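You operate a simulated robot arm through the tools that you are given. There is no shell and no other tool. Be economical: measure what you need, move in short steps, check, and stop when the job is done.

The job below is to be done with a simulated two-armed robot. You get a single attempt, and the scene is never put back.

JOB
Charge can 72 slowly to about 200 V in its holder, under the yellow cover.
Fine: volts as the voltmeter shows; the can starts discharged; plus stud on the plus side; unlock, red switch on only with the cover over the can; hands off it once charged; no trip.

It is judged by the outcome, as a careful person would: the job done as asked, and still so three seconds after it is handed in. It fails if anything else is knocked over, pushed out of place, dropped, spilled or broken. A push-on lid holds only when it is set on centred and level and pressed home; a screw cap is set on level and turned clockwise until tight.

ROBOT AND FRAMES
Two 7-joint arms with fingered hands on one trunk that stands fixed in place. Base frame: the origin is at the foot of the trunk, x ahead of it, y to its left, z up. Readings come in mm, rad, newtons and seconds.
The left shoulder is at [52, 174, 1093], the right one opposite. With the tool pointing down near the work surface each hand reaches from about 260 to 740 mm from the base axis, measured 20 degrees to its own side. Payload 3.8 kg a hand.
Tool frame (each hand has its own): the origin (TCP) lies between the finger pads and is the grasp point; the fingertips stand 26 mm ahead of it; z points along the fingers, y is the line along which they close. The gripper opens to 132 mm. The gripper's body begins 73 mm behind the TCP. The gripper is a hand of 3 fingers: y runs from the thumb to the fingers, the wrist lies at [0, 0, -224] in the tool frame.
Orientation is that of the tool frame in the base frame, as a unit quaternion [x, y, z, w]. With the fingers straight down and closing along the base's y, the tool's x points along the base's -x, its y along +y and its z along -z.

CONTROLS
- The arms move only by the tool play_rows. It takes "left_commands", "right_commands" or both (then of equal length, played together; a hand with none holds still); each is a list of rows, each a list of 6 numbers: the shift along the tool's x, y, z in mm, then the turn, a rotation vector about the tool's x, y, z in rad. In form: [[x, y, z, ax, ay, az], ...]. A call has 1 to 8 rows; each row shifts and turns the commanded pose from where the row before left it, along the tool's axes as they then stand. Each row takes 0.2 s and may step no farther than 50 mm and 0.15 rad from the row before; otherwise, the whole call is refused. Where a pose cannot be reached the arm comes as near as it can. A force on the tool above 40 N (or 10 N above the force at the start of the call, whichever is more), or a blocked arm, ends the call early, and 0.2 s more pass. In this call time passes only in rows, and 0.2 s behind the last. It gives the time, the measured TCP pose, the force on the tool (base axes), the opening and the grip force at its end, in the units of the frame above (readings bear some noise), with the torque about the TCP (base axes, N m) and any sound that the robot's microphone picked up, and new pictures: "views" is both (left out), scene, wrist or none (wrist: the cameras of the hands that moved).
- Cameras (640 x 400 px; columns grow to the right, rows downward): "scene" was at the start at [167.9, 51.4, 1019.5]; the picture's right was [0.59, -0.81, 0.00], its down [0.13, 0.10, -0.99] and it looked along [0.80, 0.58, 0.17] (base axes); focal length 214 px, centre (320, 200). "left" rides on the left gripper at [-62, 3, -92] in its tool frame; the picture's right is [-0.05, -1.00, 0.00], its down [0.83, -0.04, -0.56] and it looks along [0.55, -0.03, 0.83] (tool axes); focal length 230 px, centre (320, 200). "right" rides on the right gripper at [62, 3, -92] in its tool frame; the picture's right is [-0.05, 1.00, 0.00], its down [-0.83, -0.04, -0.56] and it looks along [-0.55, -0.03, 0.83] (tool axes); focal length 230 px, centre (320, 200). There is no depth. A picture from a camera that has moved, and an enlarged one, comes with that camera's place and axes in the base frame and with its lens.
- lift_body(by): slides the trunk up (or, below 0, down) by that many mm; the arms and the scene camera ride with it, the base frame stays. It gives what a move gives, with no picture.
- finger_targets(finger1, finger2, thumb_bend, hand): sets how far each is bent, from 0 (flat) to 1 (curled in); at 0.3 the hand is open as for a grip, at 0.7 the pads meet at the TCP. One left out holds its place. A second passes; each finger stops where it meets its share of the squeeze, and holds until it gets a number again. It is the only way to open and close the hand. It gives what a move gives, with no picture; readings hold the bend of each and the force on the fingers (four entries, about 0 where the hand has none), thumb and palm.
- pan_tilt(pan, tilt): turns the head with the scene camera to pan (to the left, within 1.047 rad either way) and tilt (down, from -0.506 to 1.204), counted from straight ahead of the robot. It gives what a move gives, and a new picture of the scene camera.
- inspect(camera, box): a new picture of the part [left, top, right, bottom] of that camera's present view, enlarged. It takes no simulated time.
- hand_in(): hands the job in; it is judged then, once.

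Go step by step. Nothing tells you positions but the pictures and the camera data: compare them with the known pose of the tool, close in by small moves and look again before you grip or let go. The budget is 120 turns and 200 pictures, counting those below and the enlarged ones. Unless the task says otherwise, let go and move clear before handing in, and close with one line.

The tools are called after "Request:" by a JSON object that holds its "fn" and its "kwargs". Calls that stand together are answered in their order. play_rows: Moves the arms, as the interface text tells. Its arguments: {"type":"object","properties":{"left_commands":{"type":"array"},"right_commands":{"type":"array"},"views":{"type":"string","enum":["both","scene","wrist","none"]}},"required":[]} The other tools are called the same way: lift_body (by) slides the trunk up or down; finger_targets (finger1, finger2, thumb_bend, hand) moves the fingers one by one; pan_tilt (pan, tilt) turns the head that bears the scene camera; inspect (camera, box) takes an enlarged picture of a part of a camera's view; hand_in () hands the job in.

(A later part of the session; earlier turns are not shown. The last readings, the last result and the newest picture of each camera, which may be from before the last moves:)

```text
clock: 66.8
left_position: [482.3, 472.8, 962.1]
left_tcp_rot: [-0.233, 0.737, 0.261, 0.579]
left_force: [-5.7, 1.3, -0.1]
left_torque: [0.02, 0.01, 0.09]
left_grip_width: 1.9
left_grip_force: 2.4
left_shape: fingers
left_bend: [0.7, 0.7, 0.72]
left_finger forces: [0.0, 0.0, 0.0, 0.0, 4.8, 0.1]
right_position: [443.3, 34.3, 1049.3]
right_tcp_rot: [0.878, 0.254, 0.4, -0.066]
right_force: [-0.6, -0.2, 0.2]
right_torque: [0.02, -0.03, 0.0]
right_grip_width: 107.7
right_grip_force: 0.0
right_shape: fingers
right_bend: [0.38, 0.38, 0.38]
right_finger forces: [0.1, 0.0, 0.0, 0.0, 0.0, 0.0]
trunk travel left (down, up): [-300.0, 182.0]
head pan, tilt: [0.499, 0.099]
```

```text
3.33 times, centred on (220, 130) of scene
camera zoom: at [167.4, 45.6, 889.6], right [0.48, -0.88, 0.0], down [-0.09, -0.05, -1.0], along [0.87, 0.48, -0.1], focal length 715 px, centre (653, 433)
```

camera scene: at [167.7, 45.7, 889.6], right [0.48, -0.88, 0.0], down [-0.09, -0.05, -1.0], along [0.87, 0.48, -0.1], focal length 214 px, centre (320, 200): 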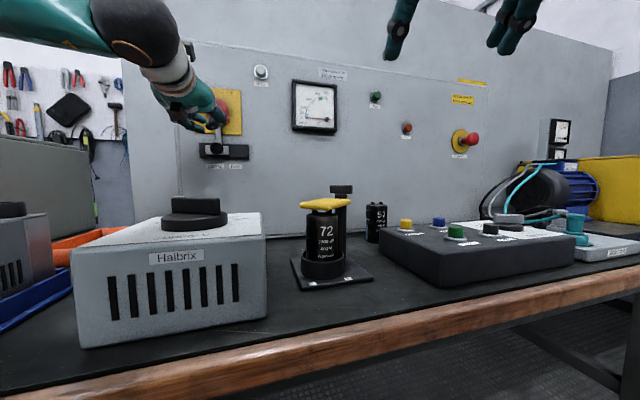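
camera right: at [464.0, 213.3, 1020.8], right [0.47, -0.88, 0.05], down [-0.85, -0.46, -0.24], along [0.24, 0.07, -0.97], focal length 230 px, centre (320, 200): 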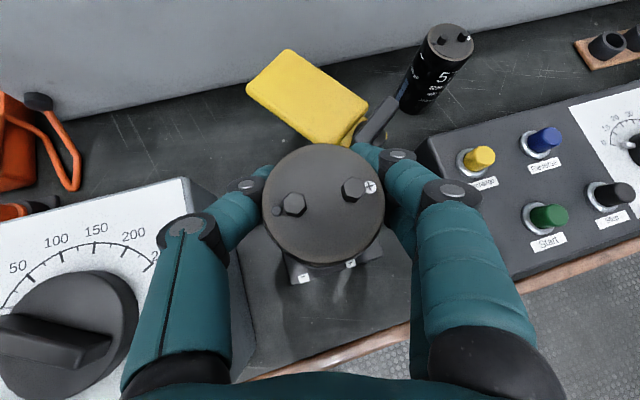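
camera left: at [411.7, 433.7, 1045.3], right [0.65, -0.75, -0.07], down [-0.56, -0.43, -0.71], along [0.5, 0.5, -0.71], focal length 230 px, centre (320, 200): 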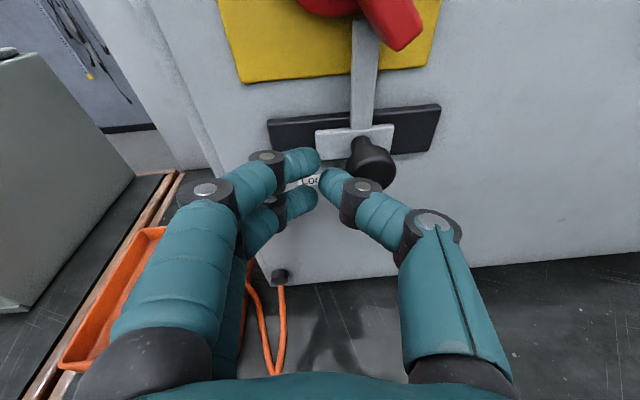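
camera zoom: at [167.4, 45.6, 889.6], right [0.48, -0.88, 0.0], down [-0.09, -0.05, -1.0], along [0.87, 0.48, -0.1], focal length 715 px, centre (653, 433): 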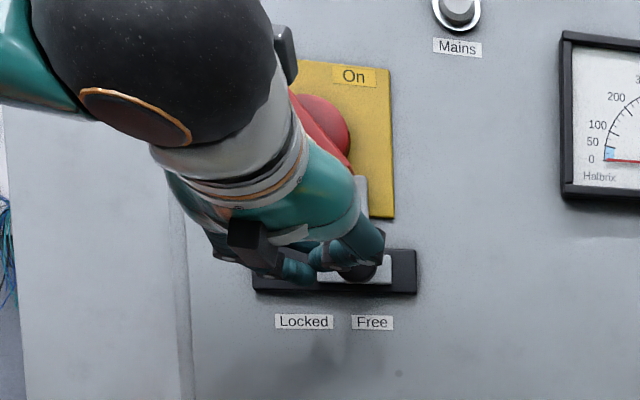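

Request:
{"fn": "play_rows", "kwargs": {"left_commands": [[0, -4, 0, 0, 0, 0], [0, -3, 0, 0, 0, 0]], "views": "none"}}

Request:
{"fn": "play_rows", "kwargs": {"left_commands": [[0, 20, -5, 0, 0, 0], [0, 10, -40, 0, 0, 0], [0, 0, -40, 0, 0, 0]], "views": "wrist"}}

Request:
{"fn": "inspect", "kwargs": {"camera": "scene", "box": [160, 70, 280, 190]}}

```text
clock: 67.4
left_position: [485.7, 467.5, 962.7]
left_tcp_rot: [-0.231, 0.738, 0.26, 0.578]
left_force: [-8.6, 2.3, 1.8]
left_torque: [0.0, -0.02, 0.12]
left_grip_width: 0.8
left_grip_force: 4.5
left_shape: fingers
left_bend: [0.7, 0.7, 0.74]
left_finger forces: [0.0, 0.0, 0.0, 0.0, 9.2, 0.0]
right_position: [442.7, 33.8, 1050.1]
right_tcp_rot: [0.878, 0.254, 0.4, -0.065]
right_force: [-0.5, -0.1, 0.9]
right_torque: [-0.02, 0.01, -0.02]
right_grip_width: 108.1
right_grip_force: 0.0
right_shape: fingers
right_bend: [0.38, 0.38, 0.38]
right_finger forces: [0.1, 0.1, 0.0, 0.1, 0.1, 0.1]
trunk travel left (down, up): [-300.0, 182.0]
head pan, tilt: [0.499, 0.099]
```

```text
clock: 68.2
left_position: [465.0, 456.6, 984.6]
left_tcp_rot: [-0.232, 0.738, 0.259, 0.579]
left_force: [0.1, 0.2, -0.7]
left_torque: [0.01, 0.06, -0.02]
left_grip_width: 5.6
left_grip_force: 0.0
left_shape: fingers
left_bend: [0.7, 0.7, 0.7]
left_finger forces: [0.0, 0.0, 0.0, 0.1, 0.0, 0.1]
left hand out of reach, approached as far as the arm can: row 2, 3
right_position: [443.2, 35.7, 1049.6]
right_tcp_rot: [0.878, 0.253, 0.401, -0.065]
right_force: [-0.4, -0.2, 0.2]
right_torque: [-0.01, -0.01, 0.01]
right_grip_width: 108.0
right_grip_force: 0.1
right_shape: fingers
right_bend: [0.38, 0.38, 0.38]
right_finger forces: [0.1, 0.0, 0.0, 0.0, 0.0, 0.0]
trunk travel left (down, up): [-300.0, 182.0]
head pan, tilt: [0.499, 0.099]
camera left: at [408.3, 402.3, 1063.9], right [0.65, -0.75, -0.06], down [-0.56, -0.43, -0.71], along [0.5, 0.5, -0.71], focal length 230 px, centre (320, 200)
```

left: 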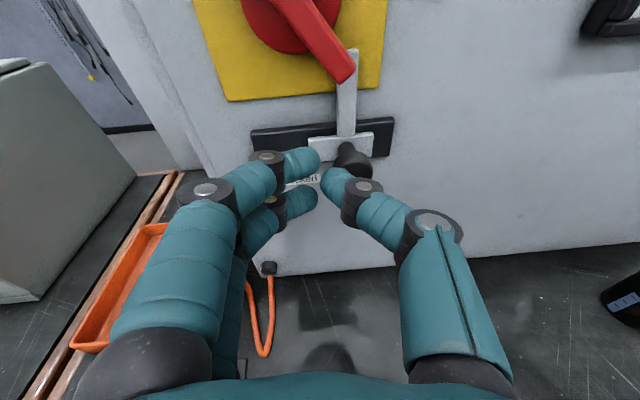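

```text
3.33 times, centred on (220, 130) of scene
camera zoom: at [168.0, 45.7, 889.4], right [0.48, -0.88, 0.0], down [-0.09, -0.05, -0.99], along [0.87, 0.48, -0.1], focal length 715 px, centre (653, 433)
```

zoom: 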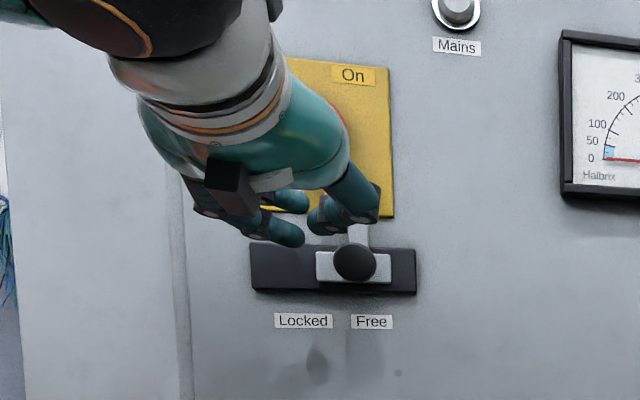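

The lock is at Free. Now the red switch: hub ≈ (505,500,1048), handle tip ≈ (485,520,1090). I raise the trunk 80 mm to help the reach and move to the left of the handle's upper arm.

Request:
{"fn": "lift_body", "kwargs": {"by": 80}}

Request:
{"fn": "play_rows", "kwargs": {"left_commands": [[0, 25, 0, 0, 0, 0], [0, 25, 0, 0, 0, 0]], "views": "both"}}

```text
clock: 69.3
left_position: [464.9, 455.0, 1064.2]
left_tcp_rot: [-0.231, 0.738, 0.26, 0.578]
left_force: [-0.3, -0.7, -0.5]
left_torque: [0.01, -0.01, -0.01]
left_grip_width: 5.7
left_grip_force: 0.0
left_shape: fingers
left_bend: [0.7, 0.7, 0.7]
left_finger forces: [0.0, 0.1, 0.0, 0.1, 0.0, 0.1]
right_position: [443.7, 34.7, 1128.6]
right_tcp_rot: [0.878, 0.253, 0.401, -0.066]
right_force: [0.3, -0.8, 0.6]
right_torque: [-0.04, 0.02, 0.0]
right_grip_width: 108.0
right_grip_force: 0.1
right_shape: fingers
right_bend: [0.38, 0.38, 0.38]
right_finger forces: [0.0, 0.0, 0.0, 0.1, 0.0, 0.0]
trunk travel left (down, up): [-380.0, 102.0]
head pan, tilt: [0.499, 0.099]
```

```text
clock: 69.9
left_position: [437.9, 485.4, 1084.1]
left_tcp_rot: [-0.234, 0.728, 0.248, 0.595]
left_force: [-0.9, 2.0, -5.9]
left_torque: [0.33, -0.42, -0.17]
left_grip_width: 5.7
left_grip_force: 0.1
left_shape: fingers
left_bend: [0.7, 0.7, 0.7]
left_finger forces: [0.0, 0.0, 0.0, 0.0, 0.0, 0.0]
left hand out of reach, approached as far as the arm can: row 2
right_position: [442.1, 33.8, 1130.2]
right_tcp_rot: [0.878, 0.253, 0.4, -0.066]
right_force: [-0.5, -0.6, 0.4]
right_torque: [0.01, -0.04, -0.01]
right_grip_width: 108.0
right_grip_force: 0.1
right_shape: fingers
right_bend: [0.38, 0.38, 0.38]
right_finger forces: [0.1, 0.1, 0.0, 0.0, 0.0, 0.0]
trunk travel left (down, up): [-380.0, 102.0]
head pan, tilt: [0.499, 0.099]
camera scene: at [176.7, 44.7, 972.3], right [0.48, -0.88, 0.0], down [-0.09, -0.05, -1.0], along [0.87, 0.48, -0.1], focal length 214 px, centre (320, 200)
camera left: at [377.7, 431.5, 1160.9], right [0.65, -0.76, -0.03], down [-0.54, -0.43, -0.73], along [0.54, 0.49, -0.69], focal length 230 px, centre (320, 200)
```

scene: 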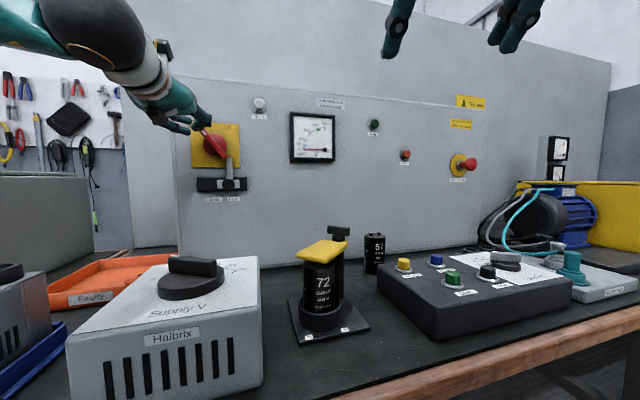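
left: 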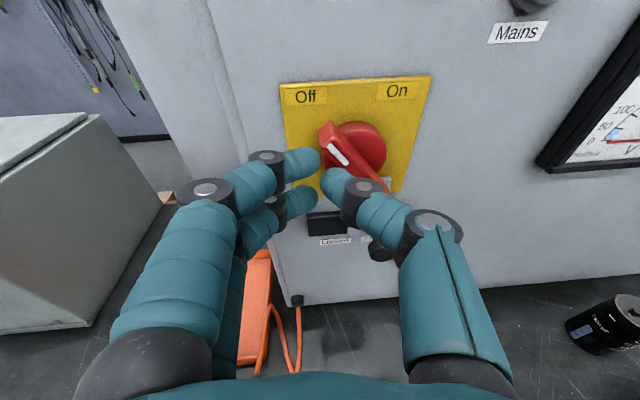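

Not enough lateral room at this height; raising the trunk a bit more worked better before (hand below shoulder level).

Request:
{"fn": "lift_body", "kwargs": {"by": 50}}

Request:
{"fn": "play_rows", "kwargs": {"left_commands": [[20, 12, -3, 0, 0, 0], [25, 12, 0, 0, 0, 0], [15, 5, 0, 0, 0, 0]], "views": "both"}}

```text
clock: 70.9
left_position: [436.5, 491.8, 1118.7]
left_tcp_rot: [-0.232, 0.738, 0.261, 0.578]
left_force: [0.6, -0.2, 0.1]
left_torque: [0.02, 0.0, 0.02]
left_grip_width: 5.8
left_grip_force: 0.2
left_shape: fingers
left_bend: [0.7, 0.7, 0.7]
left_finger forces: [0.0, 0.1, 0.1, 0.0, 0.0, 0.0]
right_position: [444.8, 35.6, 1179.4]
right_tcp_rot: [0.878, 0.255, 0.399, -0.066]
right_force: [0.2, -0.2, 0.2]
right_torque: [0.01, 0.0, -0.01]
right_grip_width: 107.8
right_grip_force: 0.1
right_shape: fingers
right_bend: [0.38, 0.38, 0.38]
right_finger forces: [0.1, 0.0, 0.0, 0.0, 0.0, 0.0]
trunk travel left (down, up): [-430.0, 52.0]
head pan, tilt: [0.499, 0.099]
```

```text
clock: 71.7
left_position: [422.6, 497.4, 1101.8]
left_tcp_rot: [-0.232, 0.737, 0.261, 0.578]
left_force: [0.4, 0.6, 0.0]
left_torque: [0.03, 0.01, -0.02]
left_grip_width: 5.5
left_grip_force: 0.2
left_shape: fingers
left_bend: [0.7, 0.7, 0.7]
left_finger forces: [0.0, 0.1, 0.0, 0.1, 0.1, 0.0]
left hand out of reach, approached as far as the arm can: row 2, 3
right_position: [443.2, 34.9, 1180.5]
right_tcp_rot: [0.878, 0.254, 0.401, -0.066]
right_force: [0.2, -0.1, -0.2]
right_torque: [-0.01, 0.0, 0.01]
right_grip_width: 107.9
right_grip_force: 0.0
right_shape: fingers
right_bend: [0.38, 0.38, 0.38]
right_finger forces: [0.0, 0.1, 0.0, 0.1, 0.1, 0.0]
trunk travel left (down, up): [-430.0, 52.0]
head pan, tilt: [0.499, 0.099]
camera scene: at [184.8, 45.5, 1034.8], right [0.48, -0.88, 0.0], down [-0.09, -0.05, -1.0], along [0.87, 0.48, -0.1], focal length 214 px, centre (320, 200)
camera left: at [365.6, 441.4, 1180.3], right [0.65, -0.75, -0.07], down [-0.56, -0.43, -0.71], along [0.5, 0.5, -0.71], focal length 230 px, centre (320, 200)
```

scene: 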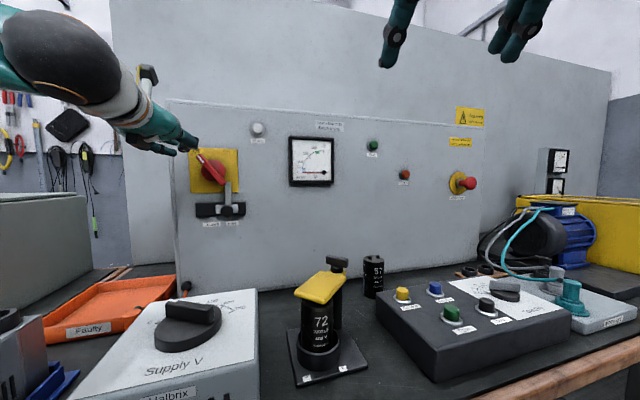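
left: 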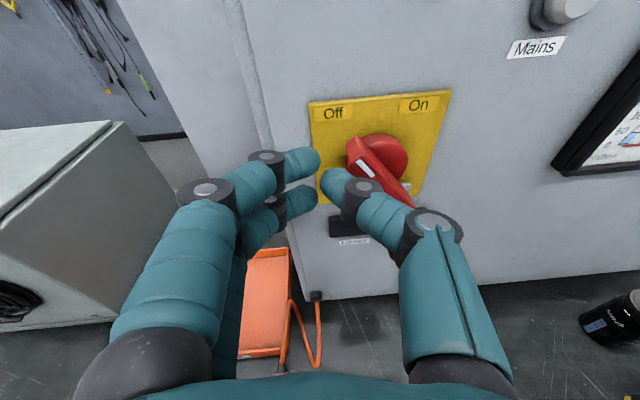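

Request:
{"fn": "play_rows", "kwargs": {"left_commands": [[15, 0, 0, 0, 0, 0], [0, 0, 25, 0, 0, 0], [0, 0, 22, 0, 0, 0]], "views": "both"}}

Request:
{"fn": "inspect", "kwargs": {"camera": "scene", "box": [160, 110, 280, 230]}}

```text
clock: 72.5
left_position: [456.5, 505.4, 1091.6]
left_tcp_rot: [-0.233, 0.738, 0.26, 0.577]
left_force: [-13.2, -6.4, 3.4]
left_torque: [-0.03, 0.04, 0.01]
left_grip_width: 0.4
left_grip_force: 8.0
left_shape: fingers
left_bend: [0.7, 0.7, 0.75]
left_finger forces: [0.1, 0.1, 0.1, 0.0, 15.0, 0.0]
left hand out of reach, approached as far as the arm can: row 1, 2, 3
right_position: [441.9, 33.6, 1182.3]
right_tcp_rot: [0.878, 0.253, 0.401, -0.066]
right_force: [0.3, 0.4, -1.0]
right_torque: [0.0, -0.01, 0.01]
right_grip_width: 107.6
right_grip_force: 0.1
right_shape: fingers
right_bend: [0.38, 0.38, 0.38]
right_finger forces: [0.0, 0.0, 0.0, 0.1, 0.1, 0.0]
trunk travel left (down, up): [-430.0, 52.0]
head pan, tilt: [0.499, 0.099]
camera scene: at [183.1, 44.8, 1035.3], right [0.48, -0.88, 0.0], down [-0.09, -0.05, -1.0], along [0.87, 0.48, -0.1], focal length 214 px, centre (320, 200)
camera left: at [401.4, 450.6, 1170.3], right [0.65, -0.75, -0.06], down [-0.56, -0.43, -0.7], along [0.5, 0.5, -0.71], focal length 230 px, centre (320, 200)
```

scene: 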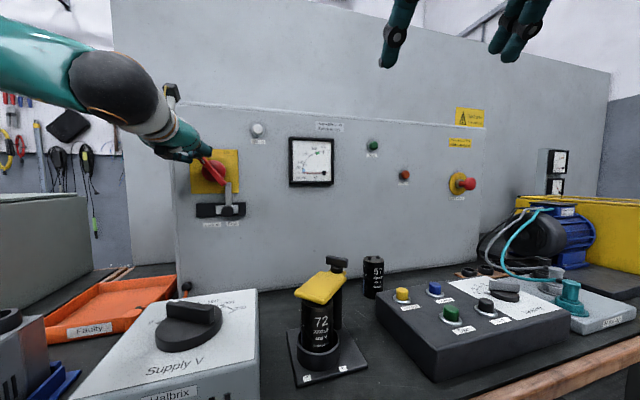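
left: 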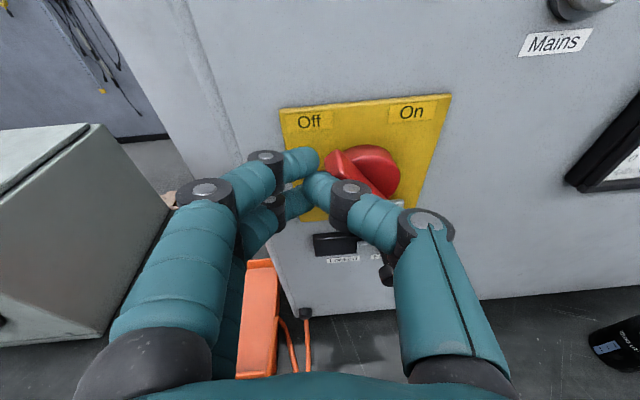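

```text
3.33 times, centred on (220, 170) of scene
camera zoom: at [183.1, 44.8, 1035.3], right [0.48, -0.88, 0.0], down [-0.09, -0.05, -1.0], along [0.87, 0.48, -0.1], focal length 715 px, centre (653, 300)
```

zoom: 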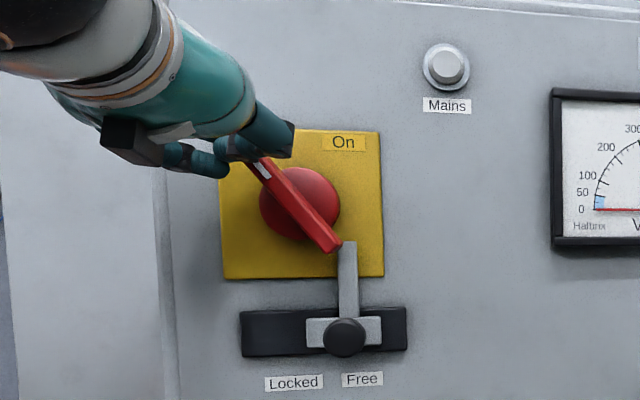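

The thumb met the handle's face rather than its side, with no rotation. I'll back off and instead push the handle's lower end to the left (also turning it clockwise), which is easier to reach. I also check the trip lamp.

Request:
{"fn": "play_rows", "kwargs": {"left_commands": [[0, 0, -20, 0, 0, 0], [5, -20, -15, 0, 0, 0], [10, -30, 0, 0, 0, 0]], "views": "none"}}

Request:
{"fn": "lift_body", "kwargs": {"by": -60}}

Request:
{"fn": "inspect", "kwargs": {"camera": "scene", "box": [160, 80, 480, 240]}}

Request:
{"fn": "inspect", "kwargs": {"camera": "left", "box": [200, 20, 520, 240]}}

```text
clock: 73.3
left_position: [464.1, 443.7, 1075.0]
left_tcp_rot: [-0.232, 0.737, 0.261, 0.578]
left_force: [0.4, -0.2, 0.4]
left_torque: [-0.01, -0.01, 0.02]
left_grip_width: 5.6
left_grip_force: 0.0
left_shape: fingers
left_bend: [0.7, 0.7, 0.7]
left_finger forces: [0.0, 0.0, 0.0, 0.1, 0.1, 0.1]
right_position: [445.0, 33.5, 1179.1]
right_tcp_rot: [0.878, 0.253, 0.4, -0.065]
right_force: [-0.4, -0.3, 0.5]
right_torque: [0.0, -0.02, -0.02]
right_grip_width: 107.7
right_grip_force: 0.0
right_shape: fingers
right_bend: [0.38, 0.38, 0.38]
right_finger forces: [0.0, 0.0, 0.1, 0.1, 0.1, 0.0]
trunk travel left (down, up): [-430.0, 52.0]
head pan, tilt: [0.499, 0.099]
```

```text
clock: 74.3
left_position: [462.1, 445.6, 1016.4]
left_tcp_rot: [-0.232, 0.737, 0.261, 0.579]
left_force: [0.1, -0.2, 1.3]
left_torque: [-0.01, 0.05, -0.01]
left_grip_width: 5.6
left_grip_force: 0.1
left_shape: fingers
left_bend: [0.7, 0.7, 0.7]
left_finger forces: [0.0, 0.0, 0.0, 0.0, 0.0, 0.0]
right_position: [444.1, 34.6, 1121.3]
right_tcp_rot: [0.878, 0.253, 0.4, -0.066]
right_force: [-0.5, 0.2, -0.1]
right_torque: [0.02, 0.01, 0.01]
right_grip_width: 107.9
right_grip_force: 0.0
right_shape: fingers
right_bend: [0.38, 0.38, 0.38]
right_finger forces: [0.0, 0.0, 0.0, 0.1, 0.0, 0.0]
trunk travel left (down, up): [-370.0, 112.0]
head pan, tilt: [0.499, 0.099]
```

```text
2.00 times, centred on (320, 160) of scene
camera zoom: at [175.4, 45.3, 960.8], right [0.48, -0.88, 0.0], down [-0.09, -0.05, -1.0], along [0.87, 0.48, -0.1], focal length 429 px, centre (320, 280)
```

zoom: 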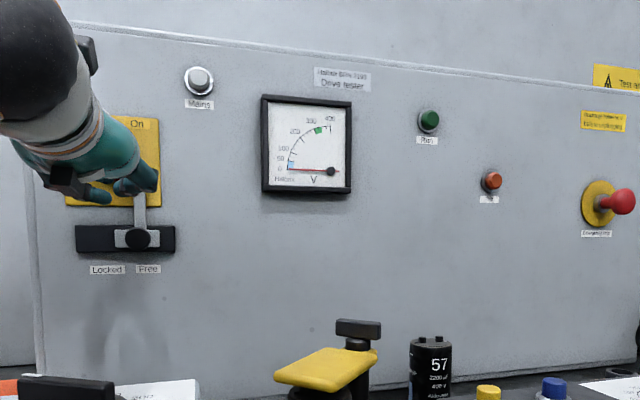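

```text
1.82 times, centred on (360, 130) of left
camera zoom: at [405.4, 389.2, 1095.7], right [0.65, -0.75, -0.06], down [-0.56, -0.43, -0.71], along [0.5, 0.5, -0.7], focal length 418 px, centre (247, 327)
```

zoom: 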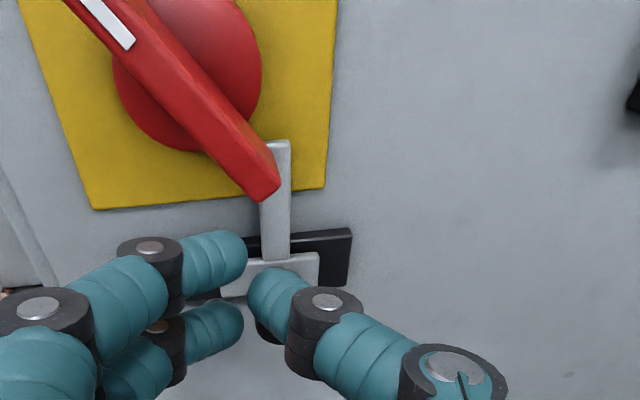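

Request:
{"fn": "play_rows", "kwargs": {"left_commands": [[-17, -19, 0, 0, 0, 0], [-17, -19, 0, 0, 0, 0], [0, 0, 25, 0, 0, 0], [0, 0, 12, 0, 0, 0]], "views": "wrist"}}

Request:
{"fn": "inspect", "kwargs": {"camera": "scene", "box": [160, 80, 280, 200]}}

```text
clock: 75.3
left_position: [521.7, 442.4, 1039.3]
left_tcp_rot: [-0.233, 0.737, 0.261, 0.578]
left_force: [-0.4, -0.1, 0.2]
left_torque: [-0.04, -0.01, 0.01]
left_grip_width: 5.9
left_grip_force: 0.0
left_shape: fingers
left_bend: [0.7, 0.7, 0.7]
left_finger forces: [0.0, 0.0, 0.0, 0.0, 0.0, 0.1]
right_position: [443.1, 34.6, 1119.7]
right_tcp_rot: [0.878, 0.253, 0.4, -0.065]
right_force: [-0.5, -0.1, 0.3]
right_torque: [0.04, 0.0, 0.0]
right_grip_width: 107.5
right_grip_force: 0.1
right_shape: fingers
right_bend: [0.38, 0.38, 0.38]
right_finger forces: [0.0, 0.0, 0.0, 0.0, 0.1, 0.0]
trunk travel left (down, up): [-370.0, 112.0]
head pan, tilt: [0.499, 0.099]
camera left: at [464.9, 386.1, 1117.6], right [0.65, -0.75, -0.07], down [-0.56, -0.43, -0.71], along [0.5, 0.5, -0.71], focal length 230 px, centre (320, 200)
```

left: 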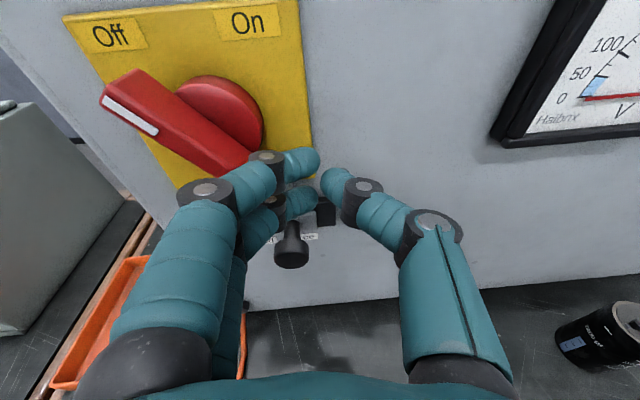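

```text
3.33 times, centred on (220, 140) of scene
camera zoom: at [175.7, 45.4, 960.7], right [0.48, -0.88, 0.0], down [-0.09, -0.05, -1.0], along [0.87, 0.48, -0.1], focal length 715 px, centre (653, 400)
```

zoom: 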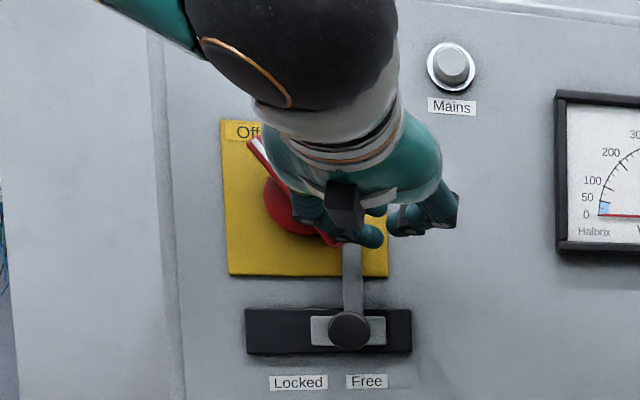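

Request:
{"fn": "play_rows", "kwargs": {"left_commands": [[0, 0, 10, 0, 0, 0], [-1, 11, 0, 0, 0, 0], [7.6, 7, 1.5, 0, 0, 0], [7.6, 7, 1.5, 0, 0, 0]], "views": "wrist"}}

Request:
{"fn": "inspect", "kwargs": {"camera": "scene", "box": [160, 80, 280, 200]}}

```text
clock: 76.3
left_position: [512.7, 469.8, 1023.4]
left_tcp_rot: [-0.233, 0.738, 0.261, 0.578]
left_force: [-0.1, -4.8, -1.0]
left_torque: [0.05, -0.02, 0.07]
left_grip_width: 2.1
left_grip_force: 1.8
left_shape: fingers
left_bend: [0.71, 0.7, 0.7]
left_finger forces: [3.9, 0.0, 0.0, 0.0, 0.0, 0.0]
right_position: [443.3, 34.4, 1118.8]
right_tcp_rot: [0.878, 0.253, 0.401, -0.065]
right_force: [0.2, 0.2, 0.8]
right_torque: [-0.04, -0.01, 0.02]
right_grip_width: 107.7
right_grip_force: 0.0
right_shape: fingers
right_bend: [0.38, 0.38, 0.38]
right_finger forces: [0.0, 0.0, 0.0, 0.0, 0.0, 0.0]
trunk travel left (down, up): [-370.0, 112.0]
head pan, tilt: [0.499, 0.099]
camera left: at [456.1, 413.9, 1101.7], right [0.66, -0.75, -0.07], down [-0.56, -0.43, -0.7], along [0.5, 0.5, -0.71], focal length 230 px, centre (320, 200)
```

left: 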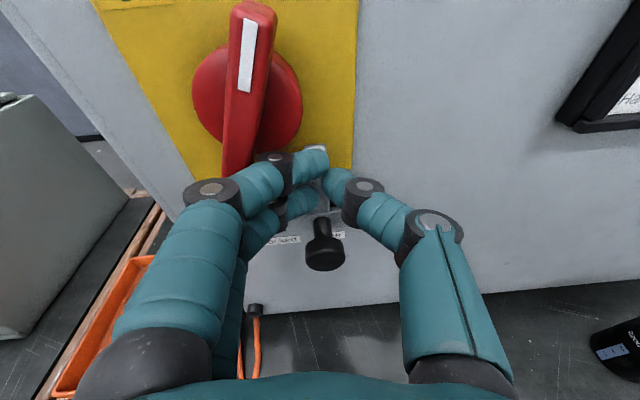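

```text
3.33 times, centred on (220, 140) of scene
camera zoom: at [176.2, 45.9, 960.5], right [0.48, -0.88, 0.0], down [-0.09, -0.05, -0.99], along [0.87, 0.48, -0.1], focal length 715 px, centre (653, 400)
```

zoom: 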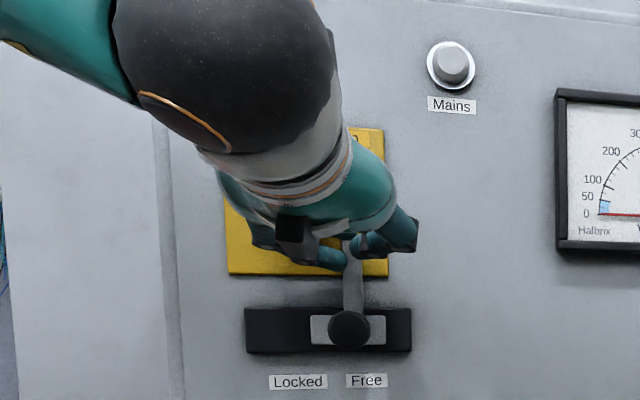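

The handle turns well — about halfway. Continue.

Request:
{"fn": "play_rows", "kwargs": {"left_commands": [[4.5, 8, 1, 0, 0, 0], [4.5, 8, 1, 0, 0, 0], [3.5, 6.5, 0.8, 0, 0, 0], [3.5, 6.5, 0.8, 0, 0, 0]], "views": "wrist"}}

```text
clock: 77.3
left_position: [494.6, 487.3, 1010.0]
left_tcp_rot: [-0.232, 0.738, 0.261, 0.577]
left_force: [-0.7, -12.3, -6.1]
left_torque: [0.16, -0.07, 0.14]
left_grip_width: 0.0
left_grip_force: 6.5
left_shape: fingers
left_bend: [0.71, 0.7, 0.7]
left_finger forces: [13.6, 0.1, 0.0, 0.0, 0.0, 0.0]
left hand out of reach, approached as far as the arm can: row 4
right_position: [444.7, 33.6, 1119.5]
right_tcp_rot: [0.878, 0.254, 0.401, -0.067]
right_force: [-0.5, -0.3, -0.6]
right_torque: [0.02, 0.01, 0.0]
right_grip_width: 107.8
right_grip_force: 0.0
right_shape: fingers
right_bend: [0.38, 0.38, 0.38]
right_finger forces: [0.0, 0.1, 0.0, 0.1, 0.0, 0.0]
trunk travel left (down, up): [-370.0, 112.0]
head pan, tilt: [0.499, 0.099]
camera left: at [438.6, 432.3, 1088.6], right [0.65, -0.75, -0.07], down [-0.57, -0.43, -0.7], along [0.5, 0.5, -0.71], focal length 230 px, centre (320, 200)
```

left: 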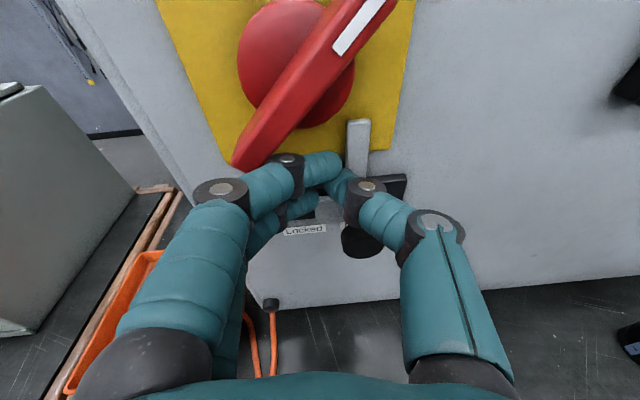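

The handle now points to On and force rose (stop). Back off and check lamp and meter.

Request:
{"fn": "play_rows", "kwargs": {"left_commands": [[0, -10, -5, 0, 0, 0], [0, -5, -30, 0, 0, 0], [5, -10, -30, 0, 0, 0], [10, -15, -20, 0, 0, 0]], "views": "none"}}

Request:
{"fn": "inspect", "kwargs": {"camera": "scene", "box": [160, 60, 440, 240]}}

Request:
{"fn": "inspect", "kwargs": {"camera": "left", "box": [0, 0, 640, 400]}}

```text
clock: 78.5
left_position: [473.0, 392.2, 1058.8]
left_tcp_rot: [-0.236, 0.699, 0.235, 0.633]
left_force: [-0.3, 0.8, 0.3]
left_torque: [0.0, 0.02, -0.02]
left_grip_width: 5.3
left_grip_force: 0.1
left_shape: fingers
left_bend: [0.7, 0.7, 0.7]
left_finger forces: [0.0, 0.1, 0.0, 0.0, 0.0, 0.1]
left hand out of reach, approached as far as the arm can: row 3
right_position: [443.7, 35.8, 1121.3]
right_tcp_rot: [0.878, 0.253, 0.4, -0.066]
right_force: [0.0, 0.0, -0.9]
right_torque: [0.04, 0.02, -0.02]
right_grip_width: 107.5
right_grip_force: 0.0
right_shape: fingers
right_bend: [0.38, 0.38, 0.38]
right_finger forces: [0.0, 0.1, 0.0, 0.0, 0.1, 0.0]
trunk travel left (down, up): [-370.0, 112.0]
head pan, tilt: [0.499, 0.099]
stopped in row 4 (left hand): the arm was blocked; the commanded pose is now the measured one
```

```text
2.22 times, centred on (300, 150) of scene
camera zoom: at [175.6, 45.9, 960.7], right [0.48, -0.88, 0.0], down [-0.09, -0.05, -0.99], along [0.87, 0.48, -0.1], focal length 477 px, centre (364, 311)
```

zoom: 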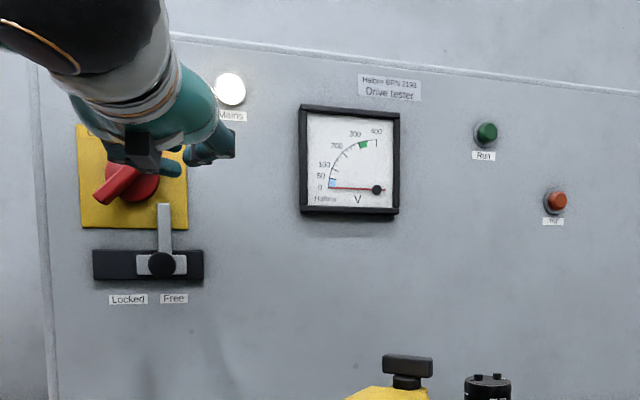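

```text
1.00 times, centred on (320, 200) of left (not enlarged: the box is as wide or as high as the picture)
camera zoom: at [403.2, 337.6, 1129.6], right [0.63, -0.78, 0.02], down [-0.48, -0.41, -0.78], along [0.61, 0.48, -0.63], focal length 230 px, centre (320, 200)
```

zoom: 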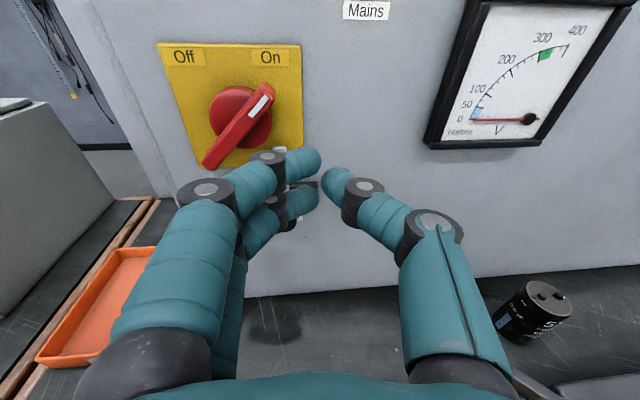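

Mains lamp lit, red switch On, voltmeter 0, no trip. Now I bring the left hand to pointing down, for turning the Supply V knob slowly.

Request:
{"fn": "play_rows", "kwargs": {"left_commands": [[0, 0, -15, 0, 0.14, 0], [0, 0, -15, 0, 0.14, 0], [0, 0, -10, 0, 0.14, 0], [0, 0, 0, 0, 0.14, 0], [0, 0, 0, 0, 0.14, 0], [0, 0, 0, 0, 0.14, 0], [0, 0, 0, 0, 0.14, 0], [0, 0, 0, 0, 0.14, 0]], "views": "none"}}

Request:
{"fn": "play_rows", "kwargs": {"left_commands": [[0, 0, 0, 0.047, 0, 0.125], [0, 0, 0, 0.047, 0, 0.125], [0, 0, 0, 0.047, 0, 0.125], [0, 0, 0, 0.047, 0, 0.125], [0, 0, 0, 0.047, 0, 0.125], [0, 0, 0, 0.047, 0, 0.125]], "views": "both"}}

```text
clock: 80.3
left_position: [445.3, 370.5, 1070.3]
left_tcp_rot: [-0.324, 0.929, 0.073, 0.164]
left_force: [0.1, 0.1, 0.7]
left_torque: [-0.01, 0.01, -0.01]
left_grip_width: 5.5
left_grip_force: 0.1
left_shape: fingers
left_bend: [0.7, 0.7, 0.7]
left_finger forces: [0.0, 0.1, 0.1, 0.1, 0.0, 0.0]
left hand out of reach, approached as far as the arm can: row 1
right_position: [443.8, 34.3, 1120.0]
right_tcp_rot: [0.878, 0.252, 0.401, -0.065]
right_force: [0.2, 0.0, 0.2]
right_torque: [0.01, 0.02, 0.02]
right_grip_width: 107.9
right_grip_force: 0.1
right_shape: fingers
right_bend: [0.38, 0.38, 0.38]
right_finger forces: [0.1, 0.0, 0.0, 0.0, 0.0, 0.1]
trunk travel left (down, up): [-370.0, 112.0]
head pan, tilt: [0.499, 0.099]
```

```text
clock: 81.7
left_position: [445.6, 371.0, 1068.9]
left_tcp_rot: [0.064, 0.984, 0.001, 0.168]
left_force: [0.8, 0.0, -0.3]
left_torque: [-0.01, 0.01, 0.01]
left_grip_width: 5.8
left_grip_force: 0.0
left_shape: fingers
left_bend: [0.7, 0.7, 0.7]
left_finger forces: [0.1, 0.0, 0.0, 0.0, 0.0, 0.0]
right_position: [443.0, 35.7, 1118.7]
right_tcp_rot: [0.878, 0.253, 0.401, -0.065]
right_force: [0.0, 0.1, 0.2]
right_torque: [0.01, 0.01, 0.03]
right_grip_width: 107.4
right_grip_force: 0.0
right_shape: fingers
right_bend: [0.38, 0.38, 0.38]
right_finger forces: [0.0, 0.0, 0.0, 0.0, 0.1, 0.0]
trunk travel left (down, up): [-370.0, 112.0]
head pan, tilt: [0.499, 0.099]
camera scene: at [175.7, 45.6, 960.7], right [0.48, -0.88, 0.0], down [-0.09, -0.05, -0.99], along [0.87, 0.48, -0.1], focal length 214 px, centre (320, 200)
camera left: at [471.9, 367.6, 1177.9], right [-0.08, -1.0, -0.01], down [-0.97, 0.07, 0.25], along [-0.24, 0.03, -0.97], focal length 230 px, centre (320, 200)
```

scene: 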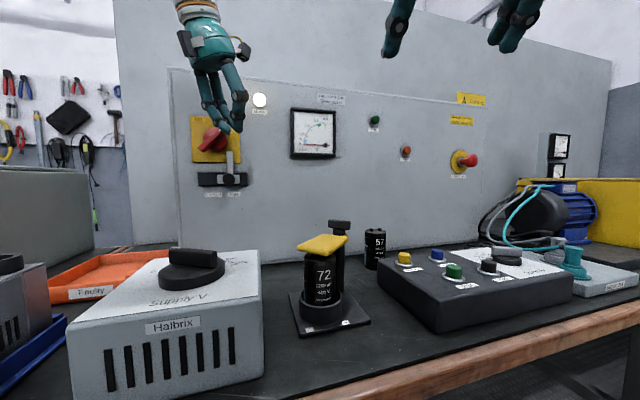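
left: 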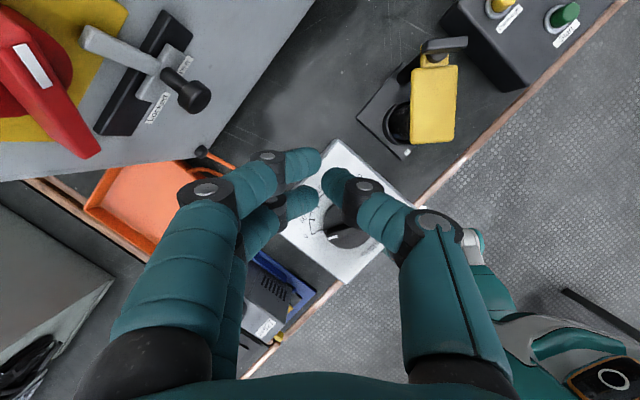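

Request:
{"fn": "play_rows", "kwargs": {"left_commands": [[24.8, -14.9, 30.5, 0, 0, 0], [24.8, -14.9, 30.5, 0, 0, 0], [24.8, -14.9, 30.5, 0, 0, 0], [24.8, -14.9, 30.5, 0, 0, 0]], "views": "both"}}

```text
clock: 82.7
left_position: [382.7, 321.1, 919.8]
left_tcp_rot: [0.062, 0.983, 0.0, 0.17]
left_force: [-0.3, -0.2, -0.2]
left_torque: [0.03, 0.03, -0.02]
left_grip_width: 5.6
left_grip_force: 0.0
left_shape: fingers
left_bend: [0.7, 0.7, 0.7]
left_finger forces: [0.1, 0.0, 0.0, 0.1, 0.0, 0.0]
right_position: [442.8, 34.5, 1119.8]
right_tcp_rot: [0.879, 0.253, 0.4, -0.065]
right_force: [0.5, -0.2, -0.3]
right_torque: [0.0, -0.01, 0.0]
right_grip_width: 108.0
right_grip_force: 0.0
right_shape: fingers
right_bend: [0.38, 0.38, 0.38]
right_finger forces: [0.1, 0.0, 0.1, 0.1, 0.1, 0.0]
trunk travel left (down, up): [-370.0, 112.0]
head pan, tilt: [0.499, 0.099]
camera scene: at [175.7, 45.6, 960.7], right [0.48, -0.88, 0.0], down [-0.09, -0.05, -1.0], along [0.87, 0.48, -0.1], focal length 214 px, centre (320, 200)
camera left: at [410.0, 317.4, 1027.9], right [-0.07, -1.0, -0.01], down [-0.97, 0.07, 0.24], along [-0.24, 0.02, -0.97], focal length 230 px, centre (320, 200)
```

scene: 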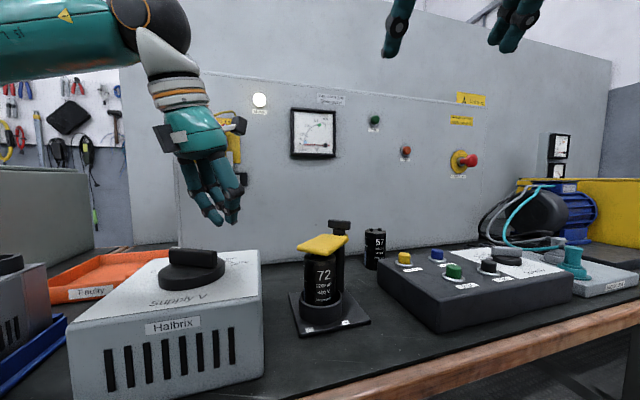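
left: 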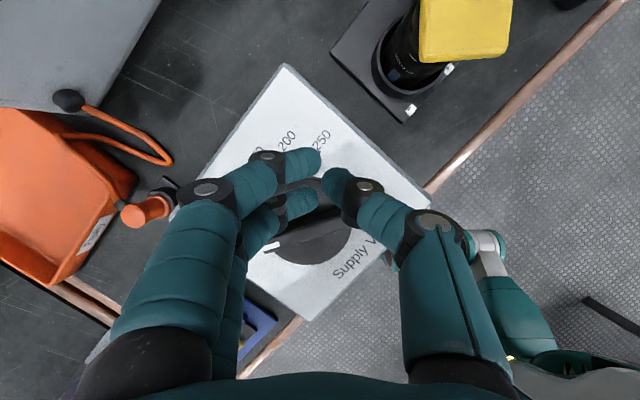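

Request:
{"fn": "play_rows", "kwargs": {"left_commands": [[14.3, -3.7, 29.9, 0, 0, 0], [12.5, -3.7, 26, 0, 0, 0]], "views": "wrist"}}

Request:
{"fn": "inspect", "kwargs": {"camera": "scene", "box": [130, 170, 290, 310]}}

Request:
{"fn": "inspect", "kwargs": {"camera": "scene", "box": [280, 90, 360, 170]}}

```text
clock: 83.3
left_position: [375.9, 316.1, 858.5]
left_tcp_rot: [0.063, 0.983, 0.0, 0.17]
left_force: [-2.8, 1.4, 15.7]
left_torque: [-0.09, 0.21, 0.02]
left_grip_width: 6.8
left_grip_force: 10.2
left_shape: fingers
left_bend: [0.7, 0.81, 0.7]
left_finger forces: [0.0, 19.7, 0.1, 0.1, 0.0, 0.0]
right_position: [441.4, 33.0, 1121.3]
right_tcp_rot: [0.878, 0.254, 0.401, -0.066]
right_force: [-0.1, 0.2, -0.9]
right_torque: [0.02, -0.02, 0.02]
right_grip_width: 107.6
right_grip_force: 0.0
right_shape: fingers
right_bend: [0.38, 0.38, 0.38]
right_finger forces: [0.0, 0.0, 0.0, 0.0, 0.0, 0.0]
trunk travel left (down, up): [-370.0, 112.0]
head pan, tilt: [0.499, 0.099]
camera left: at [402.9, 312.8, 966.6], right [-0.08, -1.0, -0.01], down [-0.97, 0.07, 0.24], along [-0.24, 0.02, -0.97], focal length 230 px, centre (320, 200)
```

left: 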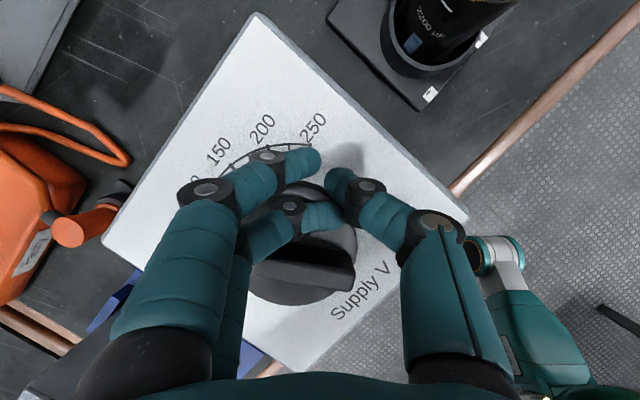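

```text
2.86 times, centred on (210, 240) of scene
camera zoom: at [174.4, 45.0, 961.2], right [0.48, -0.88, 0.0], down [-0.09, -0.05, -1.0], along [0.87, 0.48, -0.1], focal length 613 px, centre (634, 86)
```

zoom: 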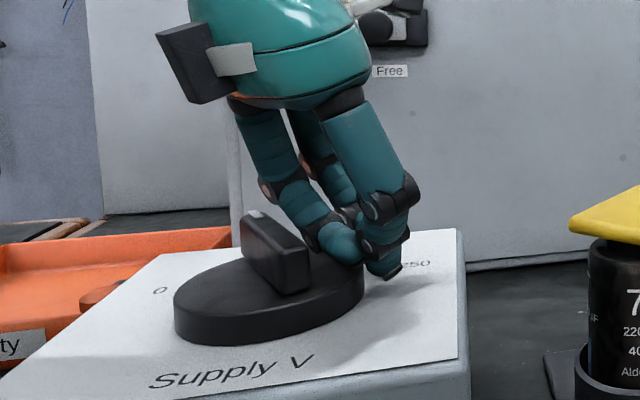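

```text
5.00 times, centred on (320, 130) of scene
camera zoom: at [174.4, 45.0, 961.2], right [0.48, -0.88, 0.0], down [-0.09, -0.05, -1.0], along [0.87, 0.48, -0.1], focal length 1072 px, centre (320, 550)
```

zoom: 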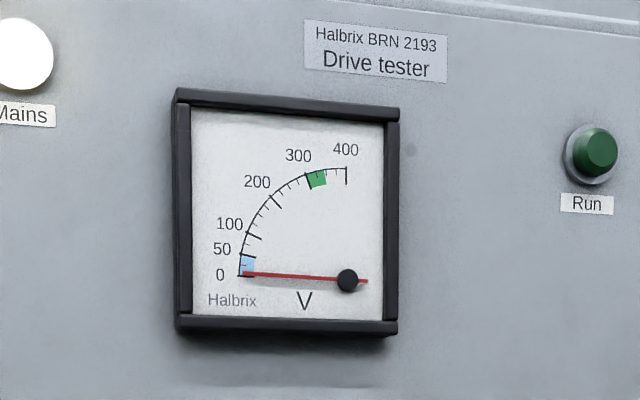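

A finger pressed on the knob's disc; I raise 12 mm (the bar on top is tall enough).

Request:
{"fn": "play_rows", "kwargs": {"left_commands": [[-4.5, 0, -13, 0, 0, 0]], "views": "none"}}

Request:
{"fn": "play_rows", "kwargs": {"left_commands": [[7, 0, -2.5, 0, 0, 0], [7, 0, -2.5, 0, 0, 0]], "views": "wrist"}}

Request:
{"fn": "inspect", "kwargs": {"camera": "scene", "box": [130, 170, 290, 310]}}

```text
clock: 83.7
left_position: [377.6, 317.1, 870.6]
left_tcp_rot: [0.062, 0.984, 0.001, 0.168]
left_force: [-0.4, -1.3, 3.3]
left_torque: [0.0, 0.05, 0.04]
left_grip_width: 5.7
left_grip_force: 1.4
left_shape: fingers
left_bend: [0.7, 0.72, 0.7]
left_finger forces: [0.1, 3.2, 0.0, 0.1, 0.0, 0.0]
right_position: [443.1, 33.8, 1120.5]
right_tcp_rot: [0.878, 0.252, 0.402, -0.065]
right_force: [0.7, -0.9, -0.1]
right_torque: [0.01, 0.02, -0.02]
right_grip_width: 107.9
right_grip_force: 0.1
right_shape: fingers
right_bend: [0.38, 0.38, 0.38]
right_finger forces: [0.0, 0.1, 0.0, 0.1, 0.0, 0.0]
trunk travel left (down, up): [-370.0, 112.0]
head pan, tilt: [0.499, 0.099]
```

```text
clock: 84.3
left_position: [367.3, 319.5, 871.8]
left_tcp_rot: [0.061, 0.983, 0.002, 0.171]
left_force: [0.6, -0.8, 2.5]
left_torque: [-0.02, -0.02, 0.0]
left_grip_width: 5.5
left_grip_force: 2.0
left_shape: fingers
left_bend: [0.7, 0.71, 0.7]
left_finger forces: [0.0, 3.4, 0.1, 0.0, 0.1, 0.0]
left hand out of reach, approached as far as the arm can: row 2
right_position: [443.9, 35.4, 1119.4]
right_tcp_rot: [0.878, 0.253, 0.4, -0.065]
right_force: [-0.1, -0.7, -0.1]
right_torque: [0.04, 0.02, 0.02]
right_grip_width: 107.8
right_grip_force: 0.0
right_shape: fingers
right_bend: [0.38, 0.38, 0.38]
right_finger forces: [0.0, 0.0, 0.0, 0.0, 0.0, 0.0]
trunk travel left (down, up): [-370.0, 112.0]
head pan, tilt: [0.499, 0.099]
camera left: at [392.8, 316.9, 980.4], right [-0.07, -1.0, -0.01], down [-0.97, 0.07, 0.24], along [-0.24, 0.02, -0.97], focal length 230 px, centre (320, 200)
```

left: 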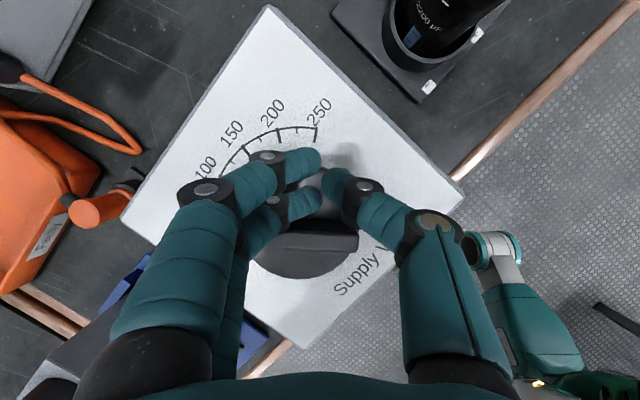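

```text
2.86 times, centred on (210, 240) of scene
camera zoom: at [175.7, 45.6, 960.7], right [0.48, -0.88, 0.0], down [-0.09, -0.05, -0.99], along [0.87, 0.48, -0.1], focal length 613 px, centre (634, 86)
```

zoom: 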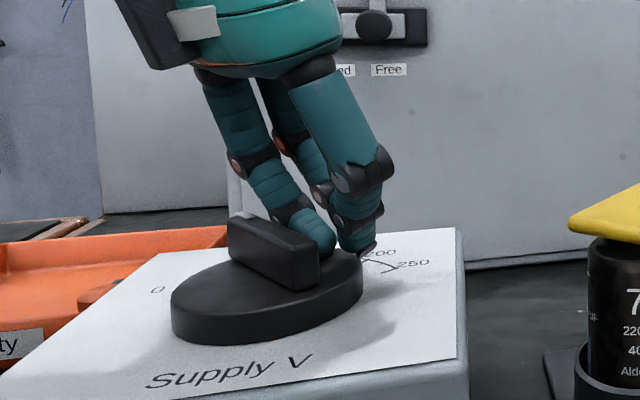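

The bar already turned a little. Check the meter before going on.

Request:
{"fn": "inspect", "kwargs": {"camera": "scene", "box": [280, 90, 360, 170]}}

Request:
{"fn": "inspect", "kwargs": {"camera": "left", "box": [190, 100, 400, 320]}}

```text
5.00 times, centred on (320, 130) of scene
camera zoom: at [175.7, 45.6, 960.7], right [0.48, -0.88, 0.0], down [-0.09, -0.05, -0.99], along [0.87, 0.48, -0.1], focal length 1072 px, centre (320, 550)
```

zoom: 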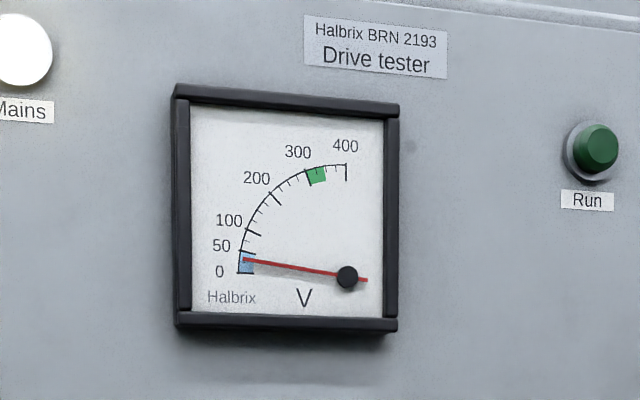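

```text
1.82 times, centred on (295, 210) of left
camera zoom: at [392.8, 316.9, 980.4], right [-0.07, -1.0, -0.01], down [-0.97, 0.07, 0.24], along [-0.24, 0.02, -0.97], focal length 418 px, centre (366, 182)
```

zoom: 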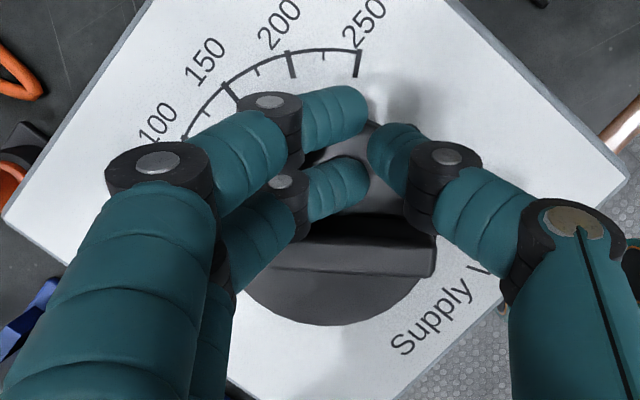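

Request:
{"fn": "play_rows", "kwargs": {"left_commands": [[0, 0, 0, 0, 0, 0], [0, 0, 0, 0, 0, 0], [0, 0, 0, 0, 0, 0], [0, 0, 0, 0, 0, 0], [0, 0, 0, 0, 0, 0], [0, 0, 0, 0, 0, 0]], "views": "none"}}

Request:
{"fn": "inspect", "kwargs": {"camera": "scene", "box": [280, 90, 360, 170]}}

```text
clock: 85.7
left_position: [366.3, 319.6, 872.5]
left_tcp_rot: [0.06, 0.984, 0.002, 0.17]
left_force: [2.2, 0.1, 6.0]
left_torque: [0.05, -0.04, -0.03]
left_grip_width: 5.9
left_grip_force: 2.8
left_shape: fingers
left_bend: [0.7, 0.71, 0.7]
left_finger forces: [0.0, 6.7, 0.0, 0.1, 0.0, 0.1]
right_position: [443.4, 34.8, 1120.6]
right_tcp_rot: [0.878, 0.253, 0.4, -0.065]
right_force: [0.0, 0.6, -0.2]
right_torque: [0.02, 0.01, -0.02]
right_grip_width: 107.9
right_grip_force: 0.0
right_shape: fingers
right_bend: [0.38, 0.38, 0.38]
right_finger forces: [0.0, 0.0, 0.0, 0.0, 0.1, 0.1]
trunk travel left (down, up): [-370.0, 112.0]
head pan, tilt: [0.499, 0.099]
```

```text
5.00 times, centred on (320, 130) of scene
camera zoom: at [175.7, 45.4, 960.8], right [0.48, -0.88, 0.0], down [-0.09, -0.05, -1.0], along [0.87, 0.48, -0.1], focal length 1072 px, centre (320, 550)
```

zoom: 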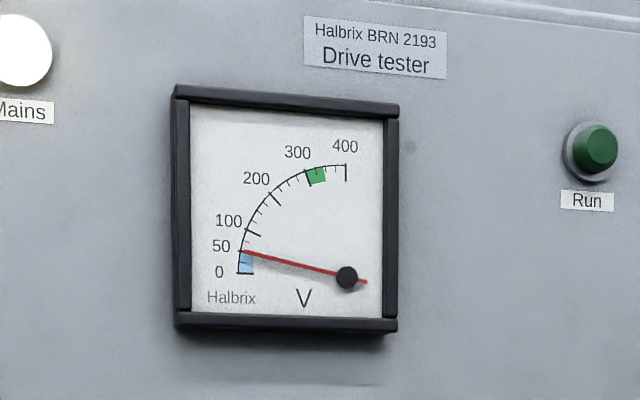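

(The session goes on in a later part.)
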